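You operate a simulated robot arm through the tools that you are given. There is no shell and no other tool.

You run a simulated robot arm. Do the job below in one go: nothing can be reset, and whatever is moved stays where it is left.

JOB
Pour about 70 ml of oil into the measuring cup and put its lid on.
Fine: stand the cup in the oil drip tray first and leave it there; the jug goes back. Set down upright: measuring cup, oil jug.

The check looks at the end state, three seconds after you hand in, the way a careful person would. Anything else that was tipped, shoved, dropped, spilled or broken makes it a failure. A push-on lid holds only when it is set on centred and level and pressed home; a screw cap is set on level and turned clockwise until tight.

ROBOT AND FRAMES
A 6-joint arm with a two-finger parallel gripper, fixed in place. Base frame: the origin is at the foot of the arm, x ahead of it, y to its left, z up. Readings come in mm, rad, newtons and seconds.
Its first joint turns from -2.897 to 2.897 rad. Payload 3.43 kg.
The tool frame sits at the grasp point between the pads (the TCP): z along the fingers, y along the line on which they close. The tips reach 34 mm beyond it. The gripper opens to 128 mm. The fingers are 24 mm wide and 12 mm thick; the gripper's body (48 by 130 mm) begins 96 mm behind the TCP.
Orientation is told as [roll, pitch, yaw] about the base's x, y, z axes, in that order, counted from this pose: with the fingers straight down and closing along the base's y, the tool's x points along the base's -x, its y along +y and its z along -z.

CONTROLS
- The arm moves only by the tool step_arm. Its argument "series" is one flat list of numbers, 7 for each row, row after row: the opening, from 0 (shut) to 1 (fully open), then the shift along the base's x, y, z in m, then the turn, a rotation vector about the base's x, y, z in rad. In form: [fingers, x, y, z, rx, ry, rz, fingers, x, y, z, rx, ry, rz, ...]. A call has 1 to 20 rows; each row is the pose to reach, as a shift and turn from the pose commanded when the call began. Each row takes 0.2 s and may step no farther than 50 mm and 0.15 rad from the row before; otherwise, or with a gripper value out of range, the whole call is refused. A pose out of reach is approached as far as the arm can. The call stops where the force on the tool passes 40 N (or 10 N more than at its start, if that is more) or the arm is blocked; 0.2 s more then pass. Each finger travels about 153 mm/s and halts on what it meets, pressing with about 35 N; the grip force reading is that of the motor and also rises with nothing between the fingers. The clock runs only during rows and for 0.2 s after the last one: add rows that repeat a pose to give the fingers time. The reply holds the time, the measured pose of the TCP, the force on the tool along the base axes, the opening and the grip force, in the units named above and with some noise, with the torque about the TCP (base axes, N m) and any sound that the robot's microphone picked up.
- Cameras (640 x 400 px; columns grow to the right, rows downward): "scene" is fixed at [38.9, -514.8, 1419.3]; the picture's right is [0.56, -0.83, 0.00], its down [-0.30, -0.20, -0.93] and it looks along [0.77, 0.52, -0.36] (base axes); focal length 314 px, centre (320, 200). "wrist" rides on the gripper at [76, -11, -160] in the tool frame; the picture's right is [0.15, 0.99, 0.00], its down [-0.88, 0.13, -0.46] and it looks along [-0.45, 0.07, 0.89] (tool axes); focal length 234 px, centre (320, 200). There is no depth. A picture from a camera that has moved, and an enlarged one, comes with that camera's place and axes in the base frame and with its lens. The place of the scene camera against the robot may be out by one fixed shift of up to 25 mm in any direction.
- capture(camera): a new picture of that camera. No time passes.
- inspect(camera, box): a new picture of the part [left, top, right, bottom] of that camera's present view, enlarged. No time passes.
- close_job(): hands the job in; it is judged then, once.

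Nothing tells you positions but the pictures and the camera data. Unless the task says otherwise, let go and move clear before handing in.

The tools are called after "Request:" by a JSON object that holds its "name" and its "arguments". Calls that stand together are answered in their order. step_arm: Moves the arm, as the interface text tells. Its arguments: {"type":"object","properties":{"series":{"type":"array","items":{"type":"number"}}},"required":["series"]} The other tools are called the same way: capture (camera) takes a picture; inspect (camera, box) takes an enlarged picture of a part of a camera's view; close_job () hands the job in.

At the start:

```text
t: 0.0
eef_pos: [668.3, -143.4, 1155.3]
ee_rot: [0.0, 0.0, 0.001]
force: [0.0, 0.0, 0.1]
moment: [0.0, 0.0, -0.02]
finger_gap: 127.8
finger_force: 0.0
```

scene: 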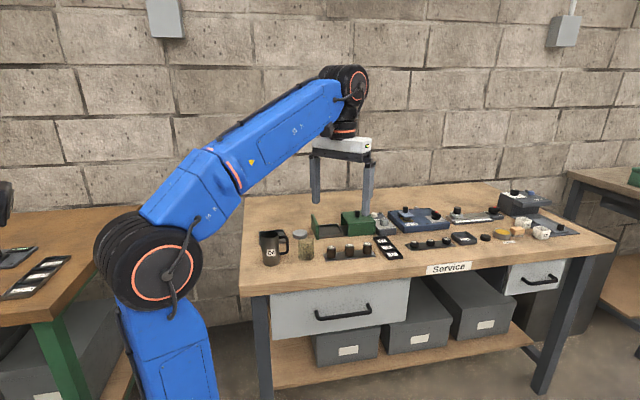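
wrist: 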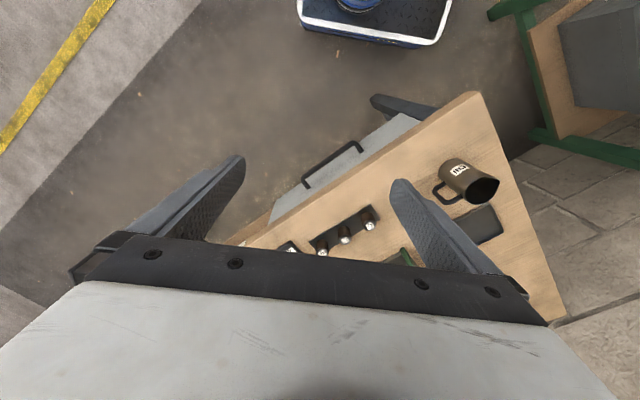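

The scene shows a workbench with a dark jug (label), a glass measuring cup beside it, a green tray and other items. I'll zoom in before moving.

Request:
{"name": "inspect", "arguments": {"camera": "scene", "box": [240, 190, 400, 290]}}

Request:
{"name": "inspect", "arguments": {"camera": "scene", "box": [360, 180, 480, 255]}}

Request:
{"name": "inspect", "arguments": {"camera": "scene", "box": [460, 180, 580, 255]}}

Request:
{"name": "inspect", "arguments": {"camera": "wrist", "box": [240, 80, 560, 280]}}

```text
4.00 times, centred on (320, 240) of scene
camera zoom: at [38.9, -514.8, 1419.3], right [0.56, -0.83, 0.0], down [-0.3, -0.2, -0.93], along [0.77, 0.52, -0.36], focal length 1257 px, centre (320, 40)
```

zoom: 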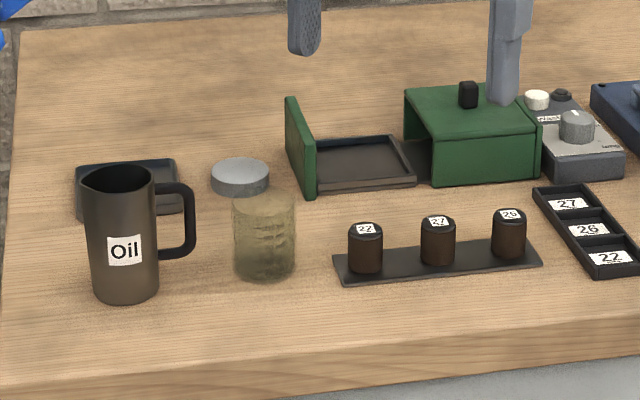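

```text
5.33 times, centred on (420, 218) of scene
camera zoom: at [38.9, -514.8, 1419.3], right [0.56, -0.83, 0.0], down [-0.3, -0.2, -0.93], along [0.77, 0.52, -0.36], focal length 1676 px, centre (-213, 107)
```

zoom: 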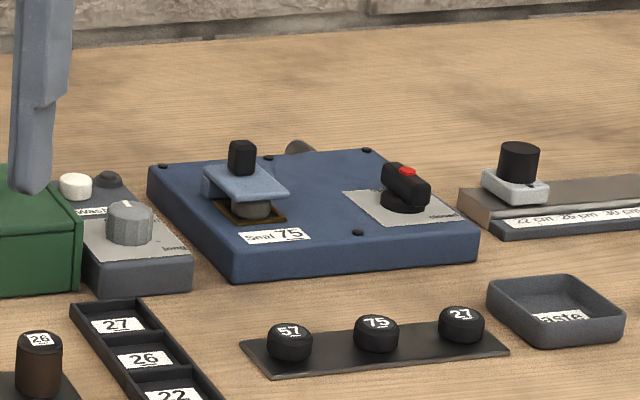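

```text
5.33 times, centred on (520, 218) of scene
camera zoom: at [38.9, -514.8, 1419.3], right [0.56, -0.83, 0.0], down [-0.3, -0.2, -0.93], along [0.77, 0.52, -0.36], focal length 1676 px, centre (-747, 107)
```

zoom: 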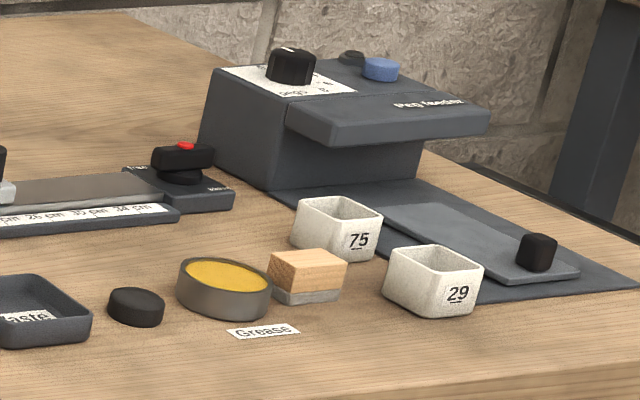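

```text
2.00 times, centred on (400, 180) of wrist
camera zoom: at [592.1, -154.3, 1314.7], right [-0.15, 0.99, 0.0], down [0.88, 0.13, 0.46], along [0.45, 0.07, -0.89], focal length 468 px, centre (160, 240)
```

zoom: 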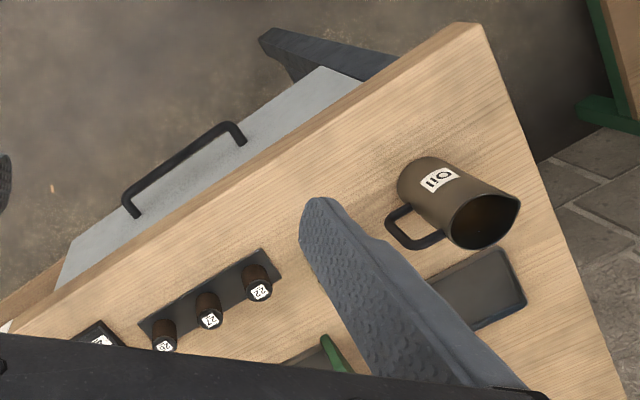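

The dark "Oil" jug, glass cup, dark drip tray, a grey lid and other equipment sit on a bench roughly at z≈0.8 m. I'll move the arm up high over the left part to get better wrist views.

Request:
{"name": "step_arm", "arguments": {"series": [1, 0, 0.048, 0, 0, 0, 0, 1, 0, 0.096, 0, 0, 0, 0, 1, 0, 0.144, 0, 0, 0, 0, 1, 0, 0.192, 0, 0, 0, 0, 1, 0, 0.24, 0, 0, 0, 0, 1, 0, 0.288, 0, 0, 0, 0, 1, 0, 0.33, 0, 0, 0, 0, 1, 0, 0.33, 0, 0, 0, 0]}}

Request:
{"name": "capture", "arguments": {"camera": "wrist"}}

Request:
{"name": "capture", "arguments": {"camera": "scene"}}

```text
t: 1.8
eef_pos: [667.3, 187.9, 1153.3]
ee_rot: [0.0, 0.0, -0.001]
force: [0.3, 0.6, -0.9]
moment: [0.02, 0.0, -0.02]
finger_gap: 127.9
finger_force: 0.2
```

```text
taken
camera wrist: at [591.8, 176.5, 1313.9], right [-0.15, 0.99, 0.0], down [0.88, 0.13, 0.46], along [0.45, 0.07, -0.89], focal length 234 px, centre (320, 200)
```

wrist: 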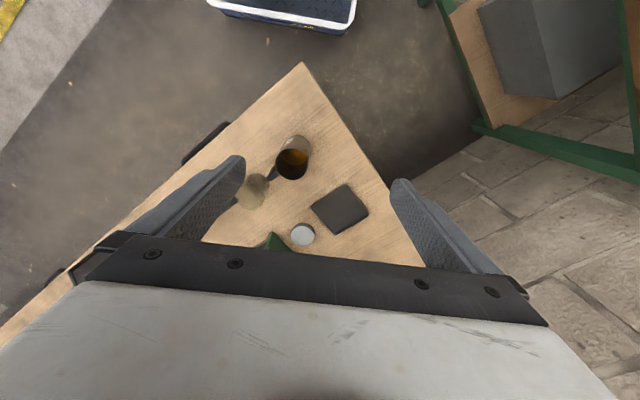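

```text
taken
```

scene: 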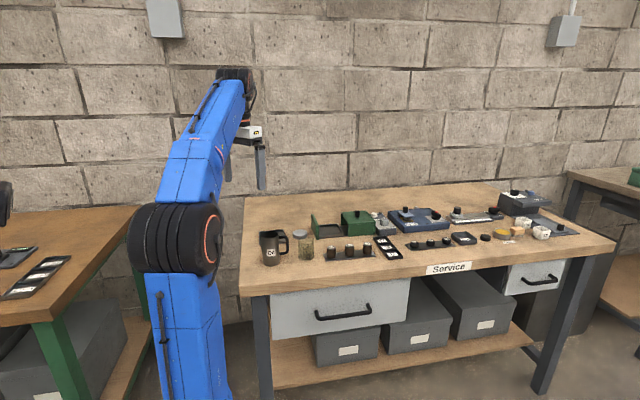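

Request:
{"name": "inspect", "arguments": {"camera": "wrist", "box": [200, 110, 400, 260]}}

Request:
{"name": "inspect", "arguments": {"camera": "scene", "box": [250, 215, 330, 265]}}

```text
2.67 times, centred on (300, 185) of wrist
camera zoom: at [591.8, 176.5, 1313.9], right [-0.15, 0.99, 0.0], down [0.88, 0.13, 0.46], along [0.45, 0.07, -0.89], focal length 624 px, centre (373, 240)
```

zoom: 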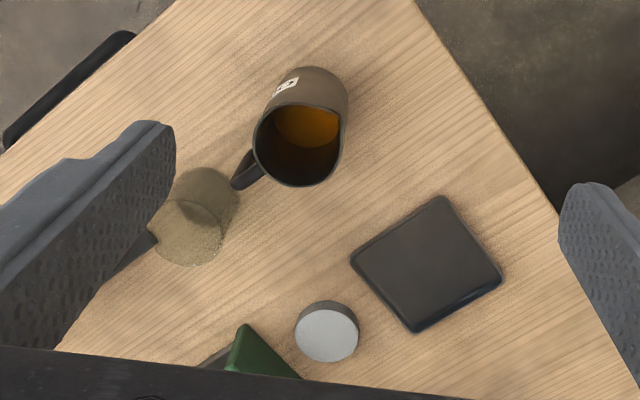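

```text
8.00 times, centred on (290, 240) of scene
camera zoom: at [38.9, -514.8, 1419.3], right [0.56, -0.83, 0.0], down [-0.3, -0.2, -0.93], along [0.77, 0.52, -0.36], focal length 2514 px, centre (560, -120)
```

zoom: 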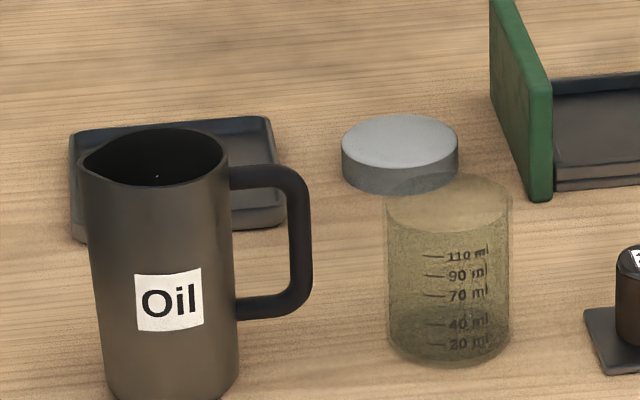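

The jug has oil; the cup appears empty with 20–110 ml marks; the tray is a dark square dish, lid beside it. I'll lower a little for a second view to triangulate heights.

Request:
{"name": "step_arm", "arguments": {"series": [1, -0.01, -0.013, -0.035, 0, 0, 0, 1, -0.02, -0.026, -0.07, 0, 0, 0, 1, -0.027, -0.038, -0.103, 0, 0, 0, 1, -0.027, -0.038, -0.103, 0, 0, 0]}}

Request:
{"name": "capture", "arguments": {"camera": "wrist"}}

Request:
{"name": "inspect", "arguments": {"camera": "wrist", "box": [200, 90, 440, 240]}}

```text
t: 2.8
eef_pos: [640.3, 147.9, 1052.3]
ee_rot: [0.0, 0.001, 0.001]
force: [-0.7, -0.3, 1.0]
moment: [0.0, -0.01, 0.02]
finger_gap: 128.1
finger_force: 0.1
```

```text
taken
camera wrist: at [564.5, 137.3, 1211.4], right [-0.15, 0.99, 0.0], down [0.88, 0.13, 0.46], along [0.45, 0.07, -0.89], focal length 234 px, centre (320, 200)
```

wrist: 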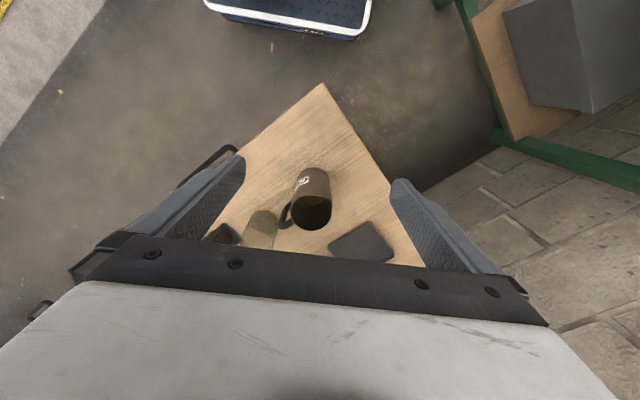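

```text
2.67 times, centred on (320, 165) of wrist
camera zoom: at [564.5, 137.3, 1211.4], right [-0.15, 0.99, 0.0], down [0.88, 0.13, 0.46], along [0.45, 0.07, -0.89], focal length 624 px, centre (320, 293)
```

zoom: 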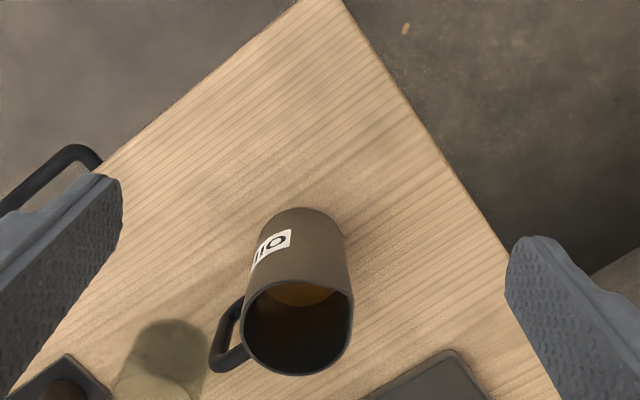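

The jug mouth sits at about (721,151,940), the cup around (826,64), the tray around (865,269) and the lid around (947,186). Next I'll go above the cup with the gripper turned −45° to refine positions.

Request:
{"name": "step_arm", "arguments": {"series": [1, 0.03, -0.012, 0, 0, 0, -0.13, 1, 0.06, -0.026, 0, 0, 0, -0.26, 1, 0.09, -0.04, -0.01, 0, 0, -0.39, 1, 0.12, -0.055, -0.02, 0, 0, -0.52, 1, 0.15, -0.07, -0.03, 0, 0, -0.65, 1, 0.18, -0.08, -0.045, 0, 0, -0.785, 1, 0.186, -0.084, -0.052, 0, 0, -0.785, 1, 0.186, -0.084, -0.052, 0, 0, -0.785]}}

Request:
{"name": "capture", "arguments": {"camera": "wrist"}}

Request:
{"name": "inspect", "arguments": {"camera": "wrist", "box": [220, 100, 420, 250]}}

```text
t: 4.6
eef_pos: [826.0, 65.5, 999.6]
ee_rot: [0.0, 0.0, -0.786]
force: [-0.3, 0.0, 0.4]
moment: [0.0, -0.01, 0.01]
finger_gap: 128.2
finger_force: 0.1
```

```text
taken
camera wrist: at [765.2, 110.7, 1159.8], right [0.6, 0.8, 0.0], down [0.71, -0.53, 0.46], along [0.37, -0.27, -0.89], focal length 234 px, centre (320, 200)
```

wrist: 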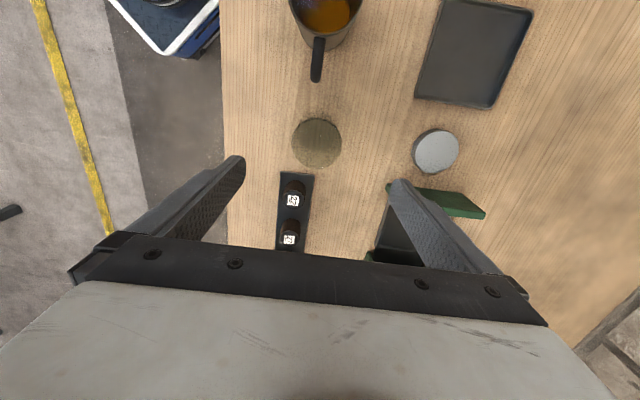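

```text
2.67 times, centred on (320, 175) of wrist
camera zoom: at [765.2, 110.7, 1159.8], right [0.6, 0.8, 0.0], down [0.71, -0.53, 0.46], along [0.37, -0.27, -0.89], focal length 624 px, centre (320, 267)
```

zoom: 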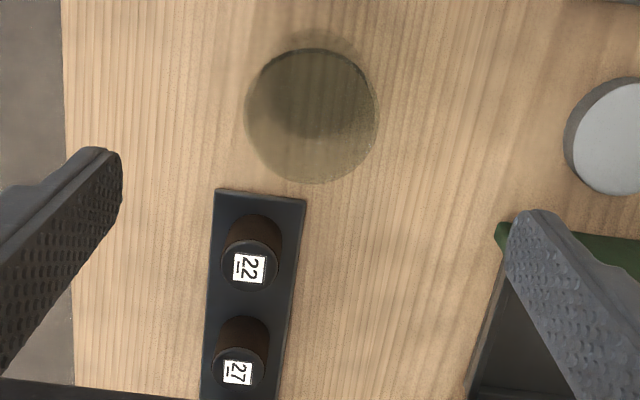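

Cup centre is near (819,70). Next I look at the tray and lid from closer.

Request:
{"name": "step_arm", "arguments": {"series": [1, -0.005, 0.047, 0, 0, 0, 0, 1, -0.01, 0.094, 0, 0, 0, 0, 1, -0.015, 0.141, 0, 0, 0, 0, 1, -0.02, 0.188, 0, 0, 0, 0, 1, -0.026, 0.235, 0, 0, 0, 0, 1, -0.026, 0.235, -0.02, 0, 0, 0, 1, -0.026, 0.235, -0.02, 0, 0, 0]}}

Request:
{"name": "capture", "arguments": {"camera": "wrist"}}

Request:
{"name": "inspect", "arguments": {"camera": "wrist", "box": [220, 60, 420, 210]}}

```text
t: 6.2
eef_pos: [800.1, 299.6, 980.2]
ee_rot: [-0.001, 0.002, -0.785]
force: [0.3, -0.8, 0.0]
moment: [0.0, 0.01, 0.03]
finger_gap: 128.0
finger_force: 0.2
```

```text
taken
camera wrist: at [739.1, 346.1, 1139.6], right [0.6, 0.8, 0.0], down [0.72, -0.53, 0.46], along [0.37, -0.27, -0.89], focal length 234 px, centre (320, 200)
```

wrist: 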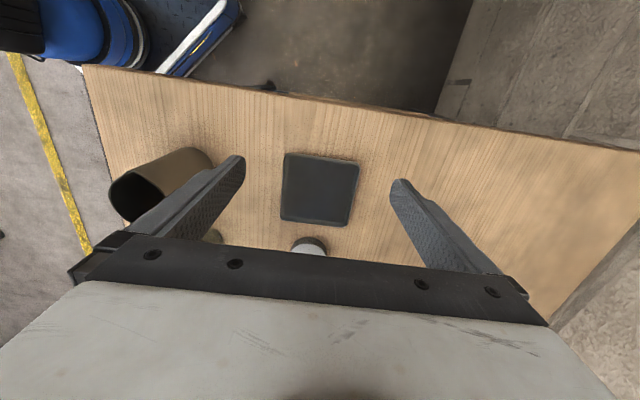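

```text
2.67 times, centred on (320, 135) of wrist
camera zoom: at [739.1, 346.1, 1139.6], right [0.6, 0.8, 0.0], down [0.72, -0.53, 0.46], along [0.37, -0.27, -0.89], focal length 624 px, centre (320, 373)
```

zoom: 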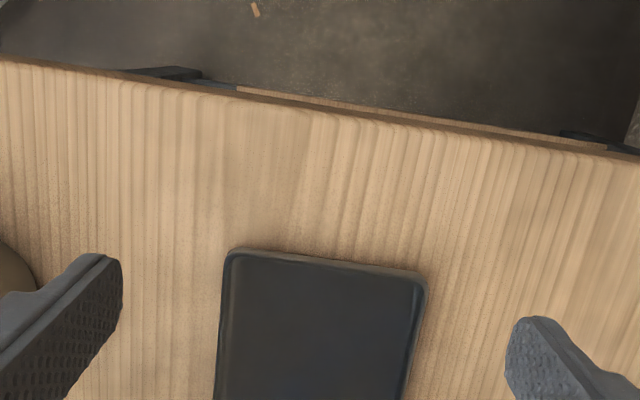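

The tray centre triangulates to about (849,264), with the bench top around z≈830. I'll gently touch bare bench with closed fingers to fix the bench height.

Request:
{"name": "step_arm", "arguments": {"series": [0.5, -0.014, 0.01, 0, 0, 0, 0, 0, -0.027, 0.021, -0.02, 0, 0, 0, 0, -0.027, 0.021, -0.06, 0, 0, 0, 0, -0.027, 0.021, -0.09, 0, 0, 0, 0, -0.027, 0.021, -0.09, 0, 0, 0, 0, -0.027, 0.021, -0.095, 0, 0, 0, 0, -0.027, 0.021, -0.1, 0, 0, 0]}}

Request:
{"name": "capture", "arguments": {"camera": "wrist"}}

Request:
{"name": "capture", "arguments": {"camera": "scene"}}

```text
t: 7.8
eef_pos: [773.8, 320.9, 880.1]
ee_rot: [0.001, 0.0, -0.786]
force: [-1.0, 0.4, -0.6]
moment: [0.0, -0.02, 0.01]
finger_gap: 0.0
finger_force: 32.8
```

```text
taken
camera wrist: at [712.4, 366.7, 1039.3], right [0.6, 0.8, 0.0], down [0.72, -0.53, 0.46], along [0.37, -0.27, -0.89], focal length 234 px, centre (320, 200)
```

wrist: 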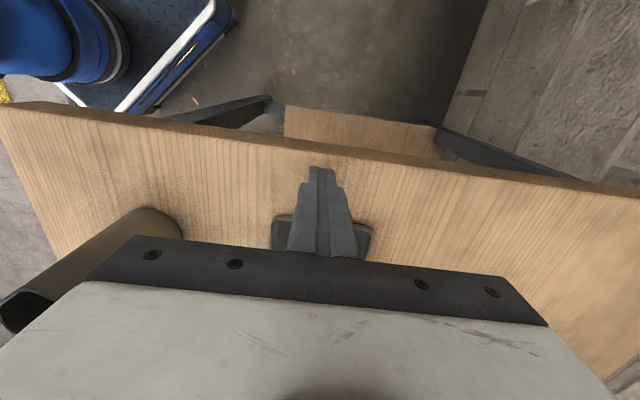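

```text
taken
```

scene: 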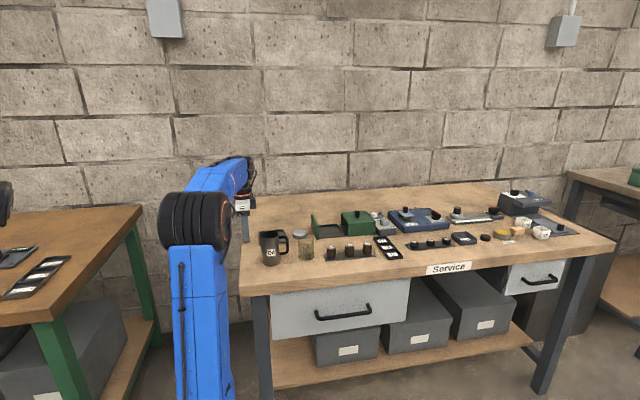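

Tips hover above bare bench near its edge. I'll descend in small steps until contact.

Request:
{"name": "step_arm", "arguments": {"series": [0, 0, 0, -0.003, 0, 0, 0, 0, 0, 0, -0.006, 0, 0, 0, 0, 0, 0, -0.009, 0, 0, 0, 0, 0, 0, -0.012, 0, 0, 0, 0, 0, 0, -0.014, 0, 0, 0, 0, 0, 0, -0.016, 0, 0, 0, 0, 0, 0, -0.018, 0, 0, 0, 0, 0, 0, -0.02, 0, 0, 0]}}

```text
t: 8.8
eef_pos: [774.0, 320.8, 874.1]
ee_rot: [0.009, -0.003, -0.786]
force: [-6.2, -3.2, 10.0]
moment: [-0.13, 0.32, 0.02]
finger_gap: 0.0
finger_force: 33.6
stopped in row 4: the force on the tool passed its limit at 46 N (the readings are from after the stop); the commanded pose is now the measured one
```

Contact puts the bench top at z≈841. With that, everything is consistent: cup (815,72), lid (923,185), tray (845,264), jug (721,151). Now I raise up and go above the cup.

Request:
{"name": "step_arm", "arguments": {"series": [0, 0, 0, 0.03, -0.004, 0.002, 0, 0.3, 0, 0, 0.08, -0.009, 0.003, 0, 0.6, 0, 0, 0.12, -0.009, 0.003, 0, 0.8, 0.008, -0.048, 0.126, -0.009, 0.003, 0, 0.8, 0.016, -0.096, 0.126, -0.009, 0.003, 0, 0.8, 0.024, -0.144, 0.126, -0.009, 0.003, 0, 0.8, 0.032, -0.192, 0.126, -0.009, 0.003, 0, 0.8, 0.041, -0.24, 0.126, -0.009, 0.003, 0, 0.8, 0.041, -0.248, 0.1, -0.009, 0.003, 0, 0.8, 0.041, -0.248, 0.1, -0.009, 0.003, 0]}}

Request:
{"name": "capture", "arguments": {"camera": "wrist"}}

Request:
{"name": "inspect", "arguments": {"camera": "wrist", "box": [220, 110, 420, 260]}}

Request:
{"name": "inspect", "arguments": {"camera": "scene", "box": [250, 200, 350, 270]}}

```text
t: 11.0
eef_pos: [815.1, 72.8, 973.1]
ee_rot: [-0.003, -0.004, -0.786]
force: [0.4, 0.2, -0.2]
moment: [0.02, 0.01, 0.0]
finger_gap: 102.4
finger_force: 0.0
```

```text
taken
camera wrist: at [753.8, 119.0, 1131.5], right [0.6, 0.8, 0.0], down [0.71, -0.53, 0.46], along [0.37, -0.28, -0.89], focal length 234 px, centre (320, 200)
```

wrist: 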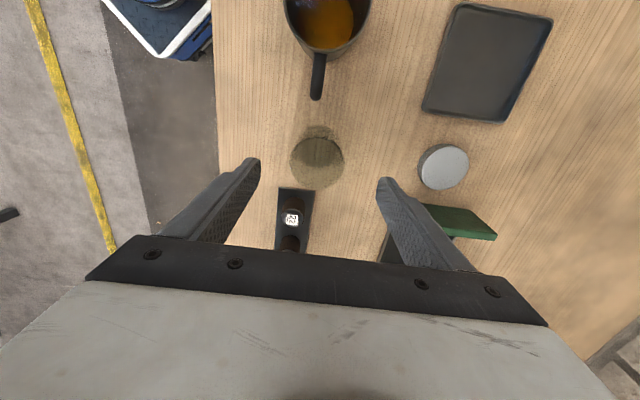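

```text
2.67 times, centred on (320, 185) of wrist
camera zoom: at [753.8, 119.0, 1131.5], right [0.6, 0.8, 0.0], down [0.71, -0.53, 0.46], along [0.37, -0.28, -0.89], focal length 624 px, centre (320, 240)
```

zoom: 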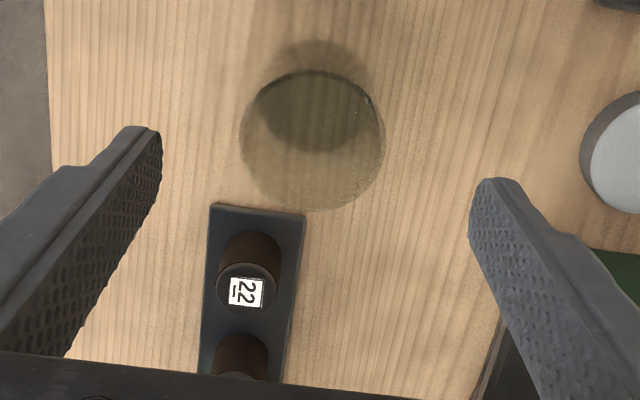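

```text
5.71 times, centred on (300, 235) of scene
camera zoom: at [38.9, -514.8, 1419.3], right [0.56, -0.83, 0.0], down [-0.3, -0.2, -0.93], along [0.77, 0.52, -0.36], focal length 1796 px, centre (434, 0)
```

zoom: 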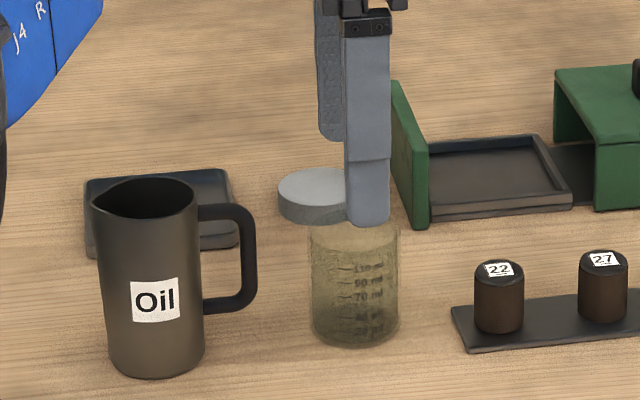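

The cup is a ~54 mm wide, ~66 mm tall cylinder at (813,73), nicely between the fingers. I'll descend around its upper half and close.

Request:
{"name": "step_arm", "arguments": {"series": [0.8, -0.002, 0, -0.03, 0.003, 0.004, 0, 0.8, -0.002, 0, -0.06, 0.003, 0.004, 0, 0.8, -0.002, 0, -0.082, 0.003, 0.004, 0, 0.8, -0.002, 0, -0.082, 0.003, 0.004, 0, 0.6, -0.002, 0, -0.082, 0.003, 0.004, 0, 0.5, -0.002, 0, -0.082, 0.003, 0.004, 0, 0.45, -0.002, 0, -0.082, 0.003, 0.004, 0, 0.4, -0.002, 0, -0.082, 0.003, 0.004, 0, 0.35, -0.002, 0, -0.082, 0.003, 0.004, 0, 0.35, -0.002, 0, -0.082, 0.003, 0.004, 0]}}

Request:
{"name": "inspect", "arguments": {"camera": "wrist", "box": [220, 110, 420, 260]}}

Request:
{"name": "inspect", "arguments": {"camera": "scene", "box": [250, 200, 350, 270]}}

```text
t: 13.2
eef_pos: [813.7, 74.4, 890.8]
ee_rot: [-0.002, 0.0, -0.785]
force: [0.4, -0.2, 0.4]
moment: [0.04, -0.04, 0.02]
finger_gap: 54.4
finger_force: 34.0
```

```text
2.67 times, centred on (320, 185) of wrist
camera zoom: at [752.0, 119.0, 1050.3], right [0.6, 0.8, 0.0], down [0.72, -0.53, 0.46], along [0.37, -0.27, -0.89], focal length 624 px, centre (320, 240)
```

zoom: 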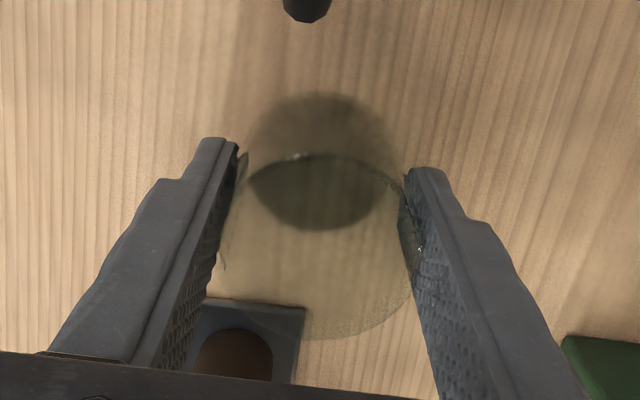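

```text
5.71 times, centred on (300, 235) of scene
camera zoom: at [38.9, -514.8, 1419.3], right [0.56, -0.83, 0.0], down [-0.3, -0.2, -0.93], along [0.77, 0.52, -0.36], focal length 1796 px, centre (434, 0)
```

zoom: 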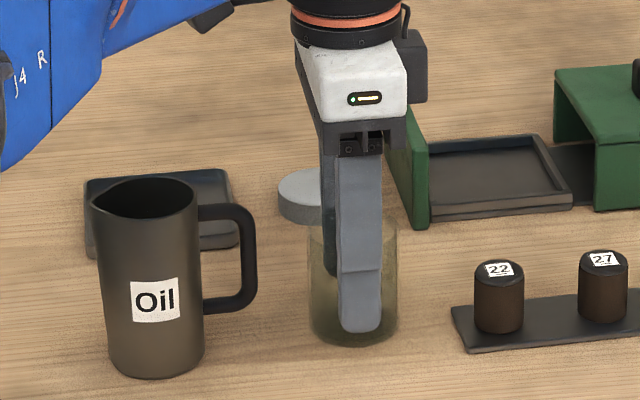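

Cup is gripped (54.4 mm). I'll lift and carry it to above the tray.

Request:
{"name": "step_arm", "arguments": {"series": [0.35, 0, 0, 0.03, 0, 0, 0, 0.35, 0, 0, 0.07, 0, 0, 0, 0.35, 0.004, 0.03, 0.09, 0, 0, 0, 0.35, 0.011, 0.07, 0.09, 0, 0, 0, 0.35, 0.018, 0.11, 0.09, 0, 0, 0, 0.35, 0.025, 0.15, 0.09, 0, 0, 0, 0.35, 0.031, 0.19, 0.09, 0, 0, 0, 0.35, 0.031, 0.19, 0.07, 0, 0, 0, 0.35, 0.031, 0.19, 0.05, 0, 0, 0, 0.35, 0.031, 0.19, 0.05, 0, 0, 0]}}

Request:
{"name": "capture", "arguments": {"camera": "wrist"}}

Request:
{"name": "inspect", "arguments": {"camera": "wrist", "box": [220, 110, 420, 260]}}

Request:
{"name": "inspect", "arguments": {"camera": "scene", "box": [230, 190, 330, 260]}}

```text
t: 15.4
eef_pos: [845.8, 264.4, 940.7]
ee_rot: [-0.002, 0.001, -0.786]
force: [-0.3, 0.4, -0.6]
moment: [0.02, 0.0, 0.0]
finger_gap: 54.1
finger_force: 34.8
```

```text
taken
camera wrist: at [784.4, 309.3, 1100.0], right [0.6, 0.8, 0.0], down [0.72, -0.53, 0.46], along [0.37, -0.27, -0.89], focal length 234 px, centre (320, 200)
```

wrist: 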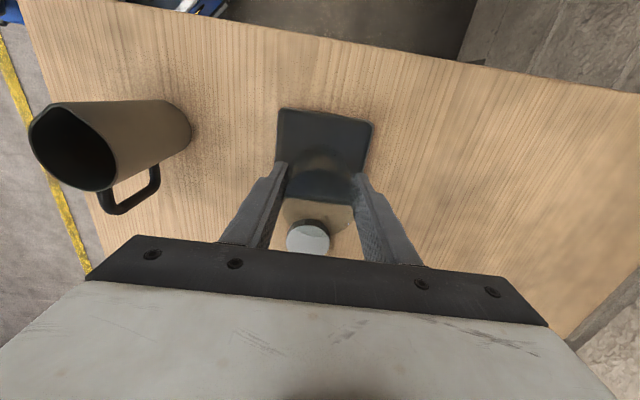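

```text
2.67 times, centred on (320, 185) of wrist
camera zoom: at [784.4, 309.3, 1100.0], right [0.6, 0.8, 0.0], down [0.72, -0.53, 0.46], along [0.37, -0.27, -0.89], focal length 624 px, centre (320, 240)
```

zoom: 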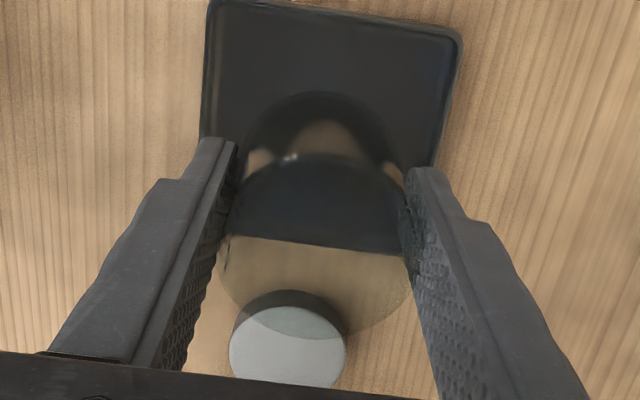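

```text
5.71 times, centred on (280, 225) of scene
camera zoom: at [38.9, -514.8, 1419.3], right [0.56, -0.83, 0.0], down [-0.3, -0.2, -0.93], along [0.77, 0.52, -0.36], focal length 1796 px, centre (549, 57)
```

zoom: 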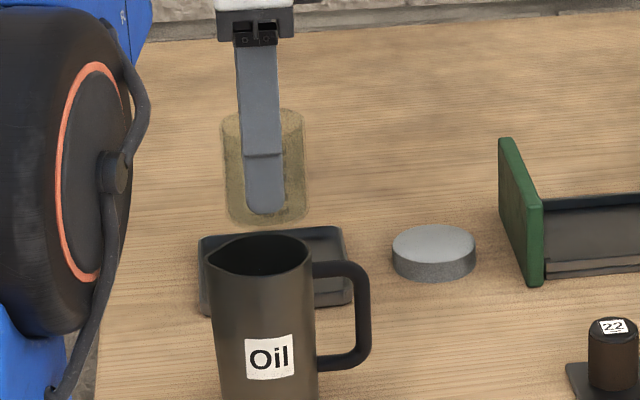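

The tray centre reads (850,265). I'll shift 4 mm and lower the cup most of the way.

Request:
{"name": "step_arm", "arguments": {"series": [0.35, 0.004, 0.001, -0.015, 0, 0, 0, 0.35, 0.004, 0.001, -0.03, 0, 0, 0, 0.35, 0.004, 0.001, -0.041, 0, 0, 0, 0.35, 0.004, 0.001, -0.041, 0, 0, 0]}}

Request:
{"name": "capture", "arguments": {"camera": "wrist"}}

Request:
{"name": "inspect", "arguments": {"camera": "wrist", "box": [220, 110, 420, 260]}}

Request:
{"name": "inspect", "arguments": {"camera": "scene", "box": [230, 190, 330, 260]}}

```text
t: 16.4
eef_pos: [849.8, 264.2, 900.0]
ee_rot: [-0.001, 0.0, -0.786]
force: [-0.2, -0.7, -0.3]
moment: [0.01, 0.01, 0.03]
finger_gap: 54.2
finger_force: 35.2
```

```text
taken
camera wrist: at [788.1, 309.7, 1058.8], right [0.6, 0.8, 0.0], down [0.72, -0.53, 0.46], along [0.37, -0.27, -0.89], focal length 234 px, centre (320, 200)
```

wrist: 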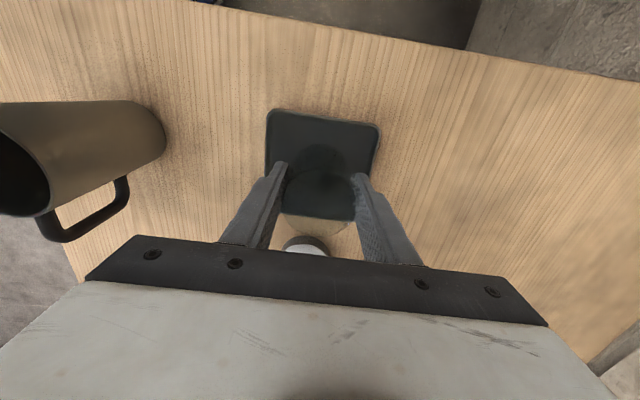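

```text
2.67 times, centred on (320, 185) of wrist
camera zoom: at [788.1, 309.7, 1058.8], right [0.6, 0.8, 0.0], down [0.72, -0.53, 0.46], along [0.37, -0.27, -0.89], focal length 624 px, centre (320, 240)
```

zoom: 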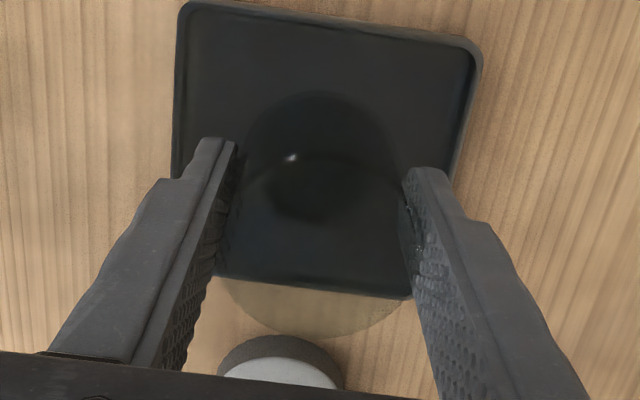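

```text
5.71 times, centred on (280, 225) of scene
camera zoom: at [38.9, -514.8, 1419.3], right [0.56, -0.83, 0.0], down [-0.3, -0.2, -0.93], along [0.77, 0.52, -0.36], focal length 1796 px, centre (549, 57)
```

zoom: 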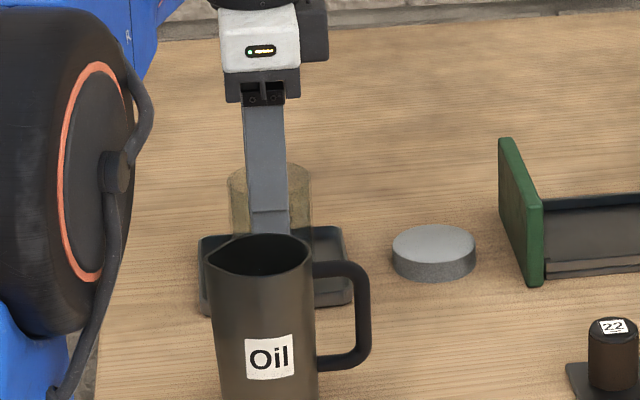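

The cup is centred above the tray. I'll lower in 1.5 mm steps to contact.

Request:
{"name": "step_arm", "arguments": {"series": [0.35, 0, 0, -0.0015, 0, 0, 0, 0.35, 0, 0, -0.003, 0, 0, 0, 0.35, 0, 0, -0.0045, 0, 0, 0, 0.35, 0, 0, -0.0045, 0, 0, 0]}}

```text
t: 17.4
eef_pos: [848.5, 263.3, 896.5]
ee_rot: [0.002, -0.003, -0.787]
force: [2.5, 0.4, 10.0]
moment: [0.11, -0.15, -0.01]
finger_gap: 54.2
finger_force: 34.5
```

Contact (10 N): the cup stands on the tray floor. Opening the fingers just enough and rising straight up.

Request:
{"name": "step_arm", "arguments": {"series": [0.35, 0, 0, 0.001, 0, 0, 0, 0.5, 0, 0, 0.001, 0, 0, 0, 0.6, 0, 0, 0.001, 0, 0, 0, 0.6, 0, 0, 0.001, 0, 0, 0, 0.6, 0, 0, 0.03, 0, 0, 0, 0.6, 0, 0, 0.07, 0, 0, 0, 0.6, 0, 0, 0.11, 0, 0, 0, 0.8, 0, 0, 0.15, 0, 0, 0, 0.8, 0, 0, 0.15, 0, 0, 0]}}

Request:
{"name": "capture", "arguments": {"camera": "wrist"}}

Request:
{"name": "inspect", "arguments": {"camera": "scene", "box": [230, 190, 330, 260]}}

Request:
{"name": "inspect", "arguments": {"camera": "wrist", "box": [220, 110, 420, 260]}}

```text
t: 19.4
eef_pos: [848.7, 264.5, 1045.9]
ee_rot: [-0.002, -0.001, -0.784]
force: [-0.3, -0.1, 0.4]
moment: [-0.02, 0.03, -0.01]
finger_gap: 102.3
finger_force: 0.0
```

```text
taken
camera wrist: at [787.4, 310.4, 1204.9], right [0.6, 0.8, 0.0], down [0.72, -0.53, 0.46], along [0.37, -0.27, -0.89], focal length 234 px, centre (320, 200)
```

wrist: 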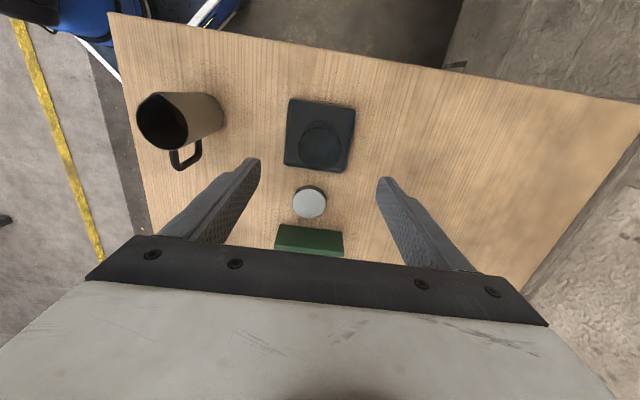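

```text
5.71 times, centred on (280, 225) of scene
camera zoom: at [38.9, -514.8, 1419.3], right [0.56, -0.83, 0.0], down [-0.3, -0.2, -0.93], along [0.77, 0.52, -0.36], focal length 1796 px, centre (549, 57)
```

zoom: 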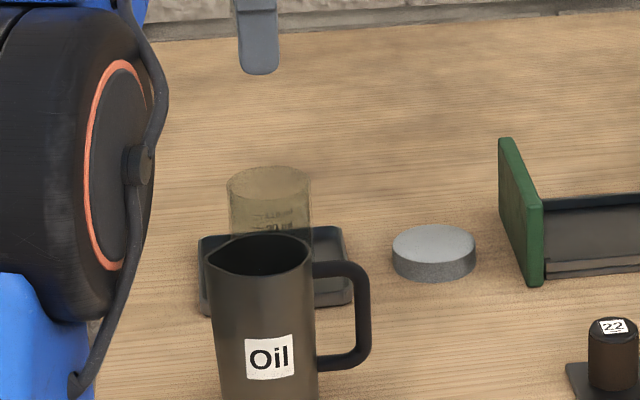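

```text
2.67 times, centred on (320, 185) of wrist
camera zoom: at [787.4, 310.4, 1204.9], right [0.6, 0.8, 0.0], down [0.72, -0.53, 0.46], along [0.37, -0.27, -0.89], focal length 624 px, centre (320, 240)
```

zoom: 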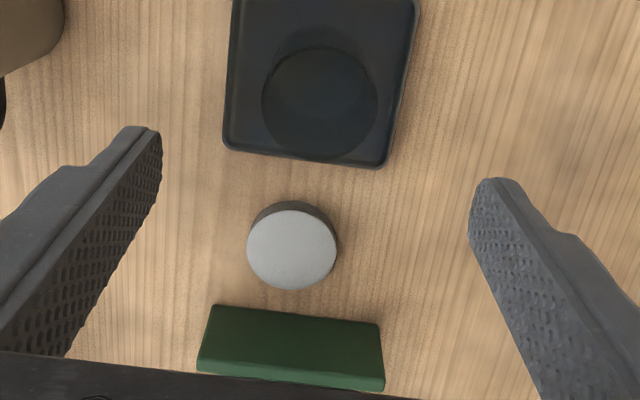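

The cup stands centred in the tray at (850,264). Now I'll move above the jug while turning the gripper so that its camera side faces the handle (yaw ≈ +128°), for a pour with the camera up.

Request:
{"name": "step_arm", "arguments": {"series": [1, -0.01, -0.008, 0, 0, 0, 0.14, 1, -0.02, -0.016, 0, 0, 0, 0.28, 1, -0.03, -0.025, 0, 0, 0, 0.42, 1, -0.04, -0.034, 0, 0, 0, 0.56, 1, -0.05, -0.043, 0, 0, 0, 0.7, 1, -0.06, -0.052, 0, 0, 0, 0.84, 1, -0.07, -0.061, 0, 0, 0, 0.98, 1, -0.08, -0.07, 0, 0, 0, 1.12, 1, -0.09, -0.08, 0, 0, 0, 1.26, 1, -0.1, -0.09, 0, 0, 0, 1.4, 1, -0.11, -0.1, 0, 0, 0, 1.54, 1, -0.12, -0.107, 0, 0, 0, 1.68, 1, -0.128, -0.113, 0, 0, 0, 1.82, 1, -0.128, -0.113, 0, 0, 0, 1.82]}}

Request:
{"name": "capture", "arguments": {"camera": "wrist"}}

Request:
{"name": "capture", "arguments": {"camera": "scene"}}

```text
t: 22.4
eef_pos: [720.5, 152.4, 1045.3]
ee_rot: [-0.002, 0.001, 1.035]
force: [0.3, 0.1, -0.1]
moment: [0.01, -0.01, 0.02]
finger_gap: 127.8
finger_force: 0.2
```

```text
taken
camera wrist: at [691.1, 80.7, 1204.4], right [-0.93, 0.38, 0.0], down [0.34, 0.82, 0.46], along [0.17, 0.42, -0.89], focal length 234 px, centre (320, 200)
```

wrist: 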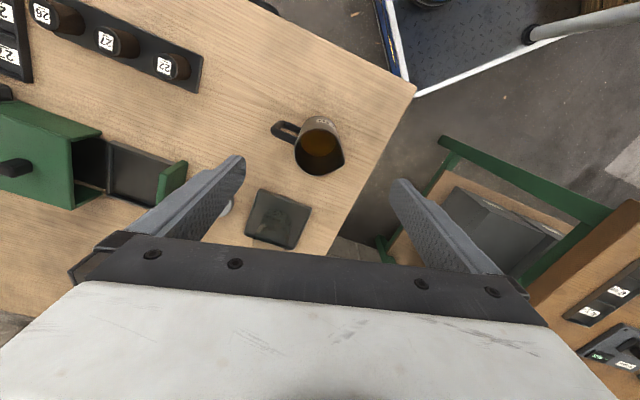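

```text
taken
```

scene: 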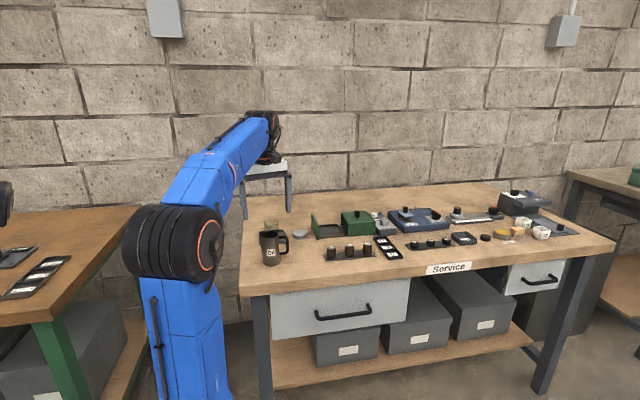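

Rotation works so far. Continuing the yaw to +128°.

Request:
{"name": "step_arm", "arguments": {"series": [1, 0, 0, 0, 0, 0, 0.14, 1, 0, 0, 0, 0, 0, 0.28, 1, 0, 0, 0, 0, 0, 0.42, 1, 0, 0, 0, 0, 0, 0.56, 1, 0, 0, 0, 0, 0, 0.7, 1, 0, 0, 0, 0, 0, 0.84, 1, 0, 0, -0.01, 0, 0, 0.98, 1, 0, 0, -0.02, 0, 0, 1.1, 1, 0, 0, -0.03, 0, 0, 1.2, 1, 0, 0, -0.03, 0, 0, 1.2]}}

Request:
{"name": "capture", "arguments": {"camera": "wrist"}}

Request:
{"name": "inspect", "arguments": {"camera": "wrist", "box": [220, 90, 420, 240]}}

```text
t: 24.6
eef_pos: [721.0, 153.0, 1013.5]
ee_rot: [-0.002, 0.001, 2.237]
force: [0.3, -0.1, 0.3]
moment: [0.01, -0.01, -0.02]
finger_gap: 128.0
finger_force: 0.0
```

```text
taken
camera wrist: at [776.5, 98.3, 1174.4], right [-0.69, -0.73, 0.0], down [-0.65, 0.61, 0.46], along [-0.33, 0.32, -0.89], focal length 234 px, centre (320, 200)
```

wrist: 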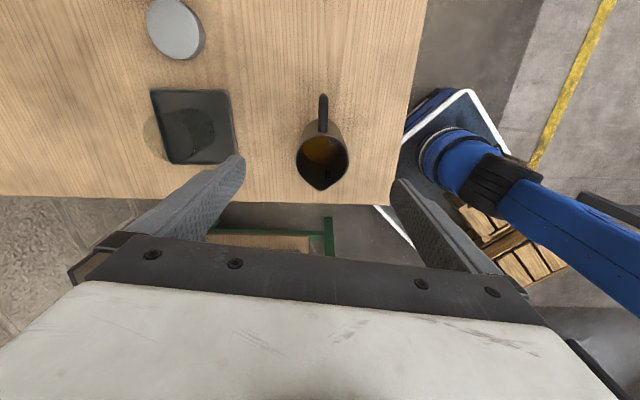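

```text
2.67 times, centred on (320, 165) of wrist
camera zoom: at [776.5, 98.3, 1174.4], right [-0.69, -0.73, 0.0], down [-0.65, 0.61, 0.46], along [-0.33, 0.32, -0.89], focal length 624 px, centre (320, 293)
```

zoom: 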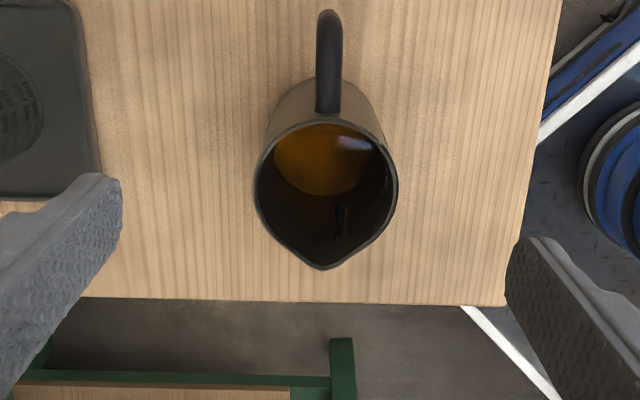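

The jug is clearly seen: spout direction about 134°, handle opposite, centre (722,150). Let me zoom more to judge the oil level in it.

Request:
{"name": "inspect", "arguments": {"camera": "wrist", "box": [280, 90, 360, 200]}}

Request:
{"name": "inspect", "arguments": {"camera": "scene", "box": [252, 222, 300, 270]}}

```text
3.64 times, centred on (320, 145) of wrist
camera zoom: at [776.5, 98.3, 1174.4], right [-0.69, -0.73, 0.0], down [-0.65, 0.61, 0.46], along [-0.33, 0.32, -0.89], focal length 852 px, centre (320, 400)
```

zoom: 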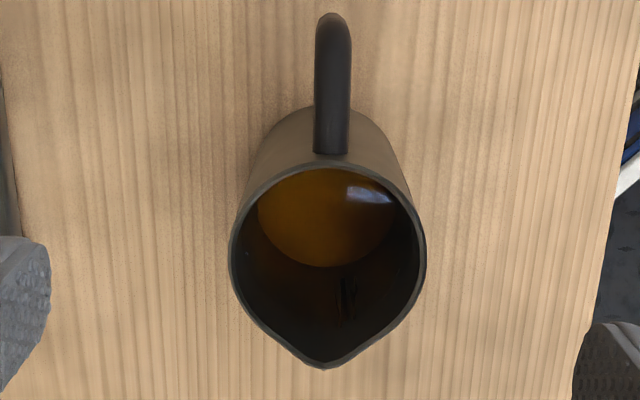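

```text
8.33 times, centred on (276, 246) of scene
camera zoom: at [38.9, -514.8, 1419.3], right [0.56, -0.83, 0.0], down [-0.3, -0.2, -0.93], along [0.77, 0.52, -0.36], focal length 2619 px, centre (687, -183)
```

zoom: 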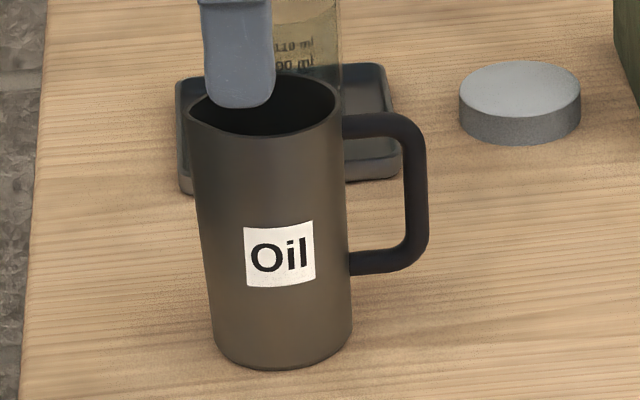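

Centre of the jug is (722,149). I'll align yaw to the spout axis and descend with open fingers on either side of the jug body, then look again before closing.

Request:
{"name": "step_arm", "arguments": {"series": [1, 0.001, -0.004, 0, 0, 0, 0.1, 1, 0.001, -0.004, -0.03, 0, 0, 0.1, 1, 0.001, -0.004, -0.06, 0, 0, 0.1, 1, 0.001, -0.004, -0.06, 0, 0, 0.1]}}

Request:
{"name": "capture", "arguments": {"camera": "wrist"}}

Request:
{"name": "inspect", "arguments": {"camera": "wrist", "box": [270, 110, 370, 220]}}

```text
t: 25.6
eef_pos: [719.6, 147.0, 955.6]
ee_rot: [-0.001, -0.001, 2.336]
force: [-0.5, -0.9, -0.7]
moment: [0.01, -0.02, 0.04]
finger_gap: 128.0
finger_force: 0.0
```

```text
taken
camera wrist: at [781.7, 99.6, 1114.6], right [-0.61, -0.79, 0.0], down [-0.7, 0.54, 0.46], along [-0.36, 0.28, -0.89], focal length 234 px, centre (320, 200)
```

wrist: 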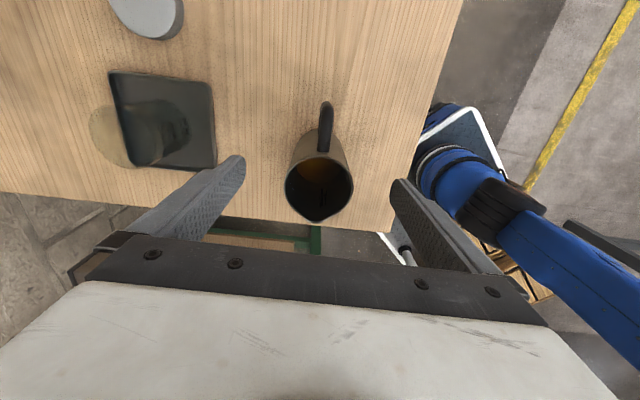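

```text
3.64 times, centred on (320, 165) of wrist
camera zoom: at [781.7, 99.6, 1114.6], right [-0.61, -0.79, 0.0], down [-0.7, 0.54, 0.46], along [-0.36, 0.28, -0.89], focal length 852 px, centre (320, 327)
```

zoom: 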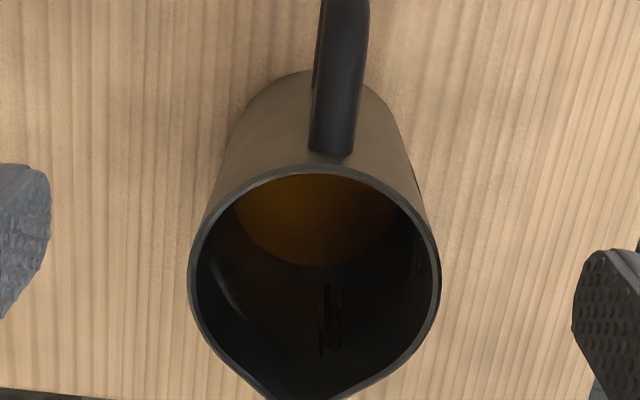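

The jug is centred between the fingers. I descend to grip it about 45 mm below the rim and close.

Request:
{"name": "step_arm", "arguments": {"series": [1, 0.001, 0.001, -0.025, 0, 0, 0, 1, 0.001, 0.001, -0.054, 0, 0, 0, 1, 0.001, 0.001, -0.054, 0, 0, 0, 0.8, 0.001, 0.001, -0.054, 0, 0, 0, 0.6, 0.001, 0.001, -0.054, 0, 0, 0, 0.5, 0.001, 0.001, -0.054, 0, 0, 0, 0.45, 0.001, 0.001, -0.054, 0, 0, 0, 0.4, 0.001, 0.001, -0.054, 0, 0, 0, 0.35, 0.001, 0.001, -0.054, 0, 0, 0, 0.3, 0.001, 0.001, -0.054, 0, 0, 0, 0.3, 0.001, 0.001, -0.054, 0, 0, 0]}}

Request:
{"name": "inspect", "arguments": {"camera": "wrist", "box": [220, 110, 420, 260]}}

Request:
{"name": "inspect", "arguments": {"camera": "scene", "box": [240, 205, 310, 275]}}

```text
t: 28.0
eef_pos: [721.9, 147.1, 900.4]
ee_rot: [-0.002, 0.0, 2.336]
force: [-0.8, -0.8, -0.5]
moment: [-0.1, 0.08, 0.02]
finger_gap: 54.5
finger_force: 34.7
```

```text
2.67 times, centred on (320, 185) of wrist
camera zoom: at [782.6, 100.3, 1060.5], right [-0.61, -0.79, 0.0], down [-0.7, 0.54, 0.46], along [-0.36, 0.28, -0.89], focal length 624 px, centre (320, 240)
```

zoom: 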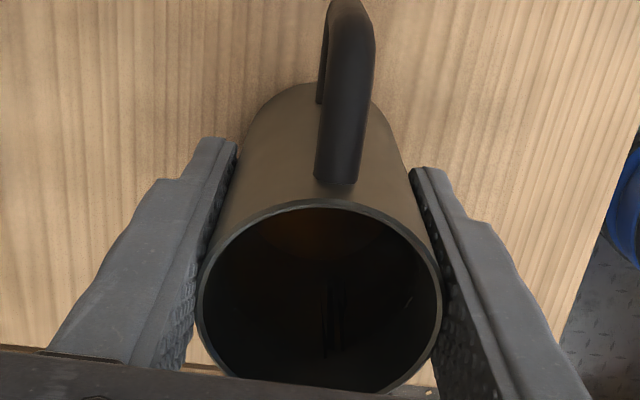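

```text
5.71 times, centred on (275, 240) of scene
camera zoom: at [38.9, -514.8, 1419.3], right [0.56, -0.83, 0.0], down [-0.3, -0.2, -0.93], along [0.77, 0.52, -0.36], focal length 1796 px, centre (577, -29)
```

zoom: 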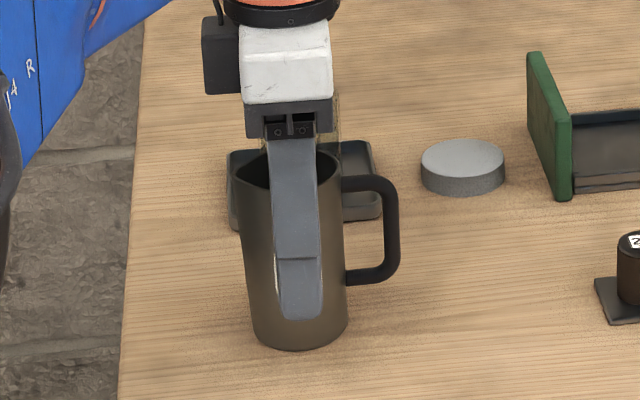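

Jug is gripped (54.5 mm). I'll lift it straight up and weigh it at rest.

Request:
{"name": "step_arm", "arguments": {"series": [0.3, 0, 0, 0.01, 0, 0, 0, 0.3, 0, 0, 0.03, 0, 0, 0, 0.3, 0, 0, 0.06, 0, 0, 0, 0.3, 0, 0, 0.09, 0, 0, 0, 0.3, 0, 0, 0.115, 0, 0, 0, 0.3, 0, 0, 0.12, 0, 0, 0, 0.3, 0, 0, 0.12, 0, 0, 0, 0.3, 0, 0, 0.12, 0, 0, 0]}}

Request:
{"name": "capture", "arguments": {"camera": "wrist"}}

Request:
{"name": "inspect", "arguments": {"camera": "scene", "box": [240, 195, 310, 265]}}

```text
t: 29.8
eef_pos: [723.2, 148.6, 1021.0]
ee_rot: [-0.002, 0.001, 2.336]
force: [0.5, -0.1, -2.6]
moment: [0.04, 0.01, 0.01]
finger_gap: 54.6
finger_force: 35.4
```

```text
taken
camera wrist: at [783.5, 101.3, 1180.6], right [-0.61, -0.79, 0.0], down [-0.7, 0.54, 0.46], along [-0.36, 0.28, -0.89], focal length 234 px, centre (320, 200)
```

wrist: 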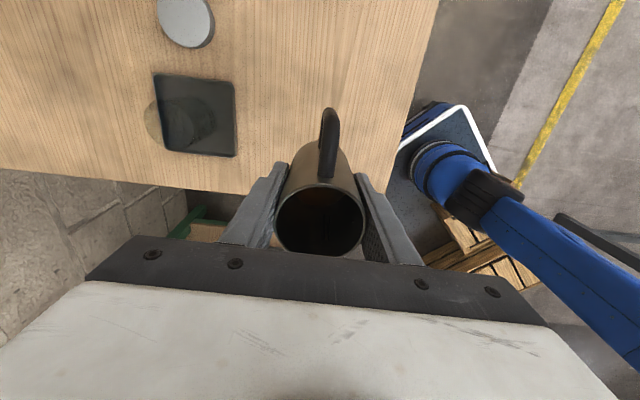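

```text
5.71 times, centred on (275, 230) of scene
camera zoom: at [38.9, -514.8, 1419.3], right [0.56, -0.83, 0.0], down [-0.3, -0.2, -0.93], along [0.77, 0.52, -0.36], focal length 1796 px, centre (577, 29)
```

zoom: 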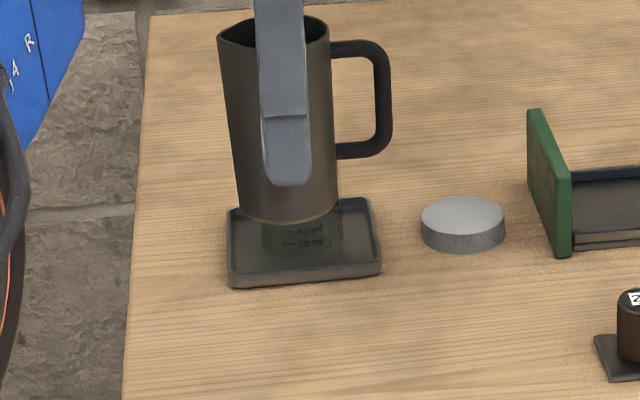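

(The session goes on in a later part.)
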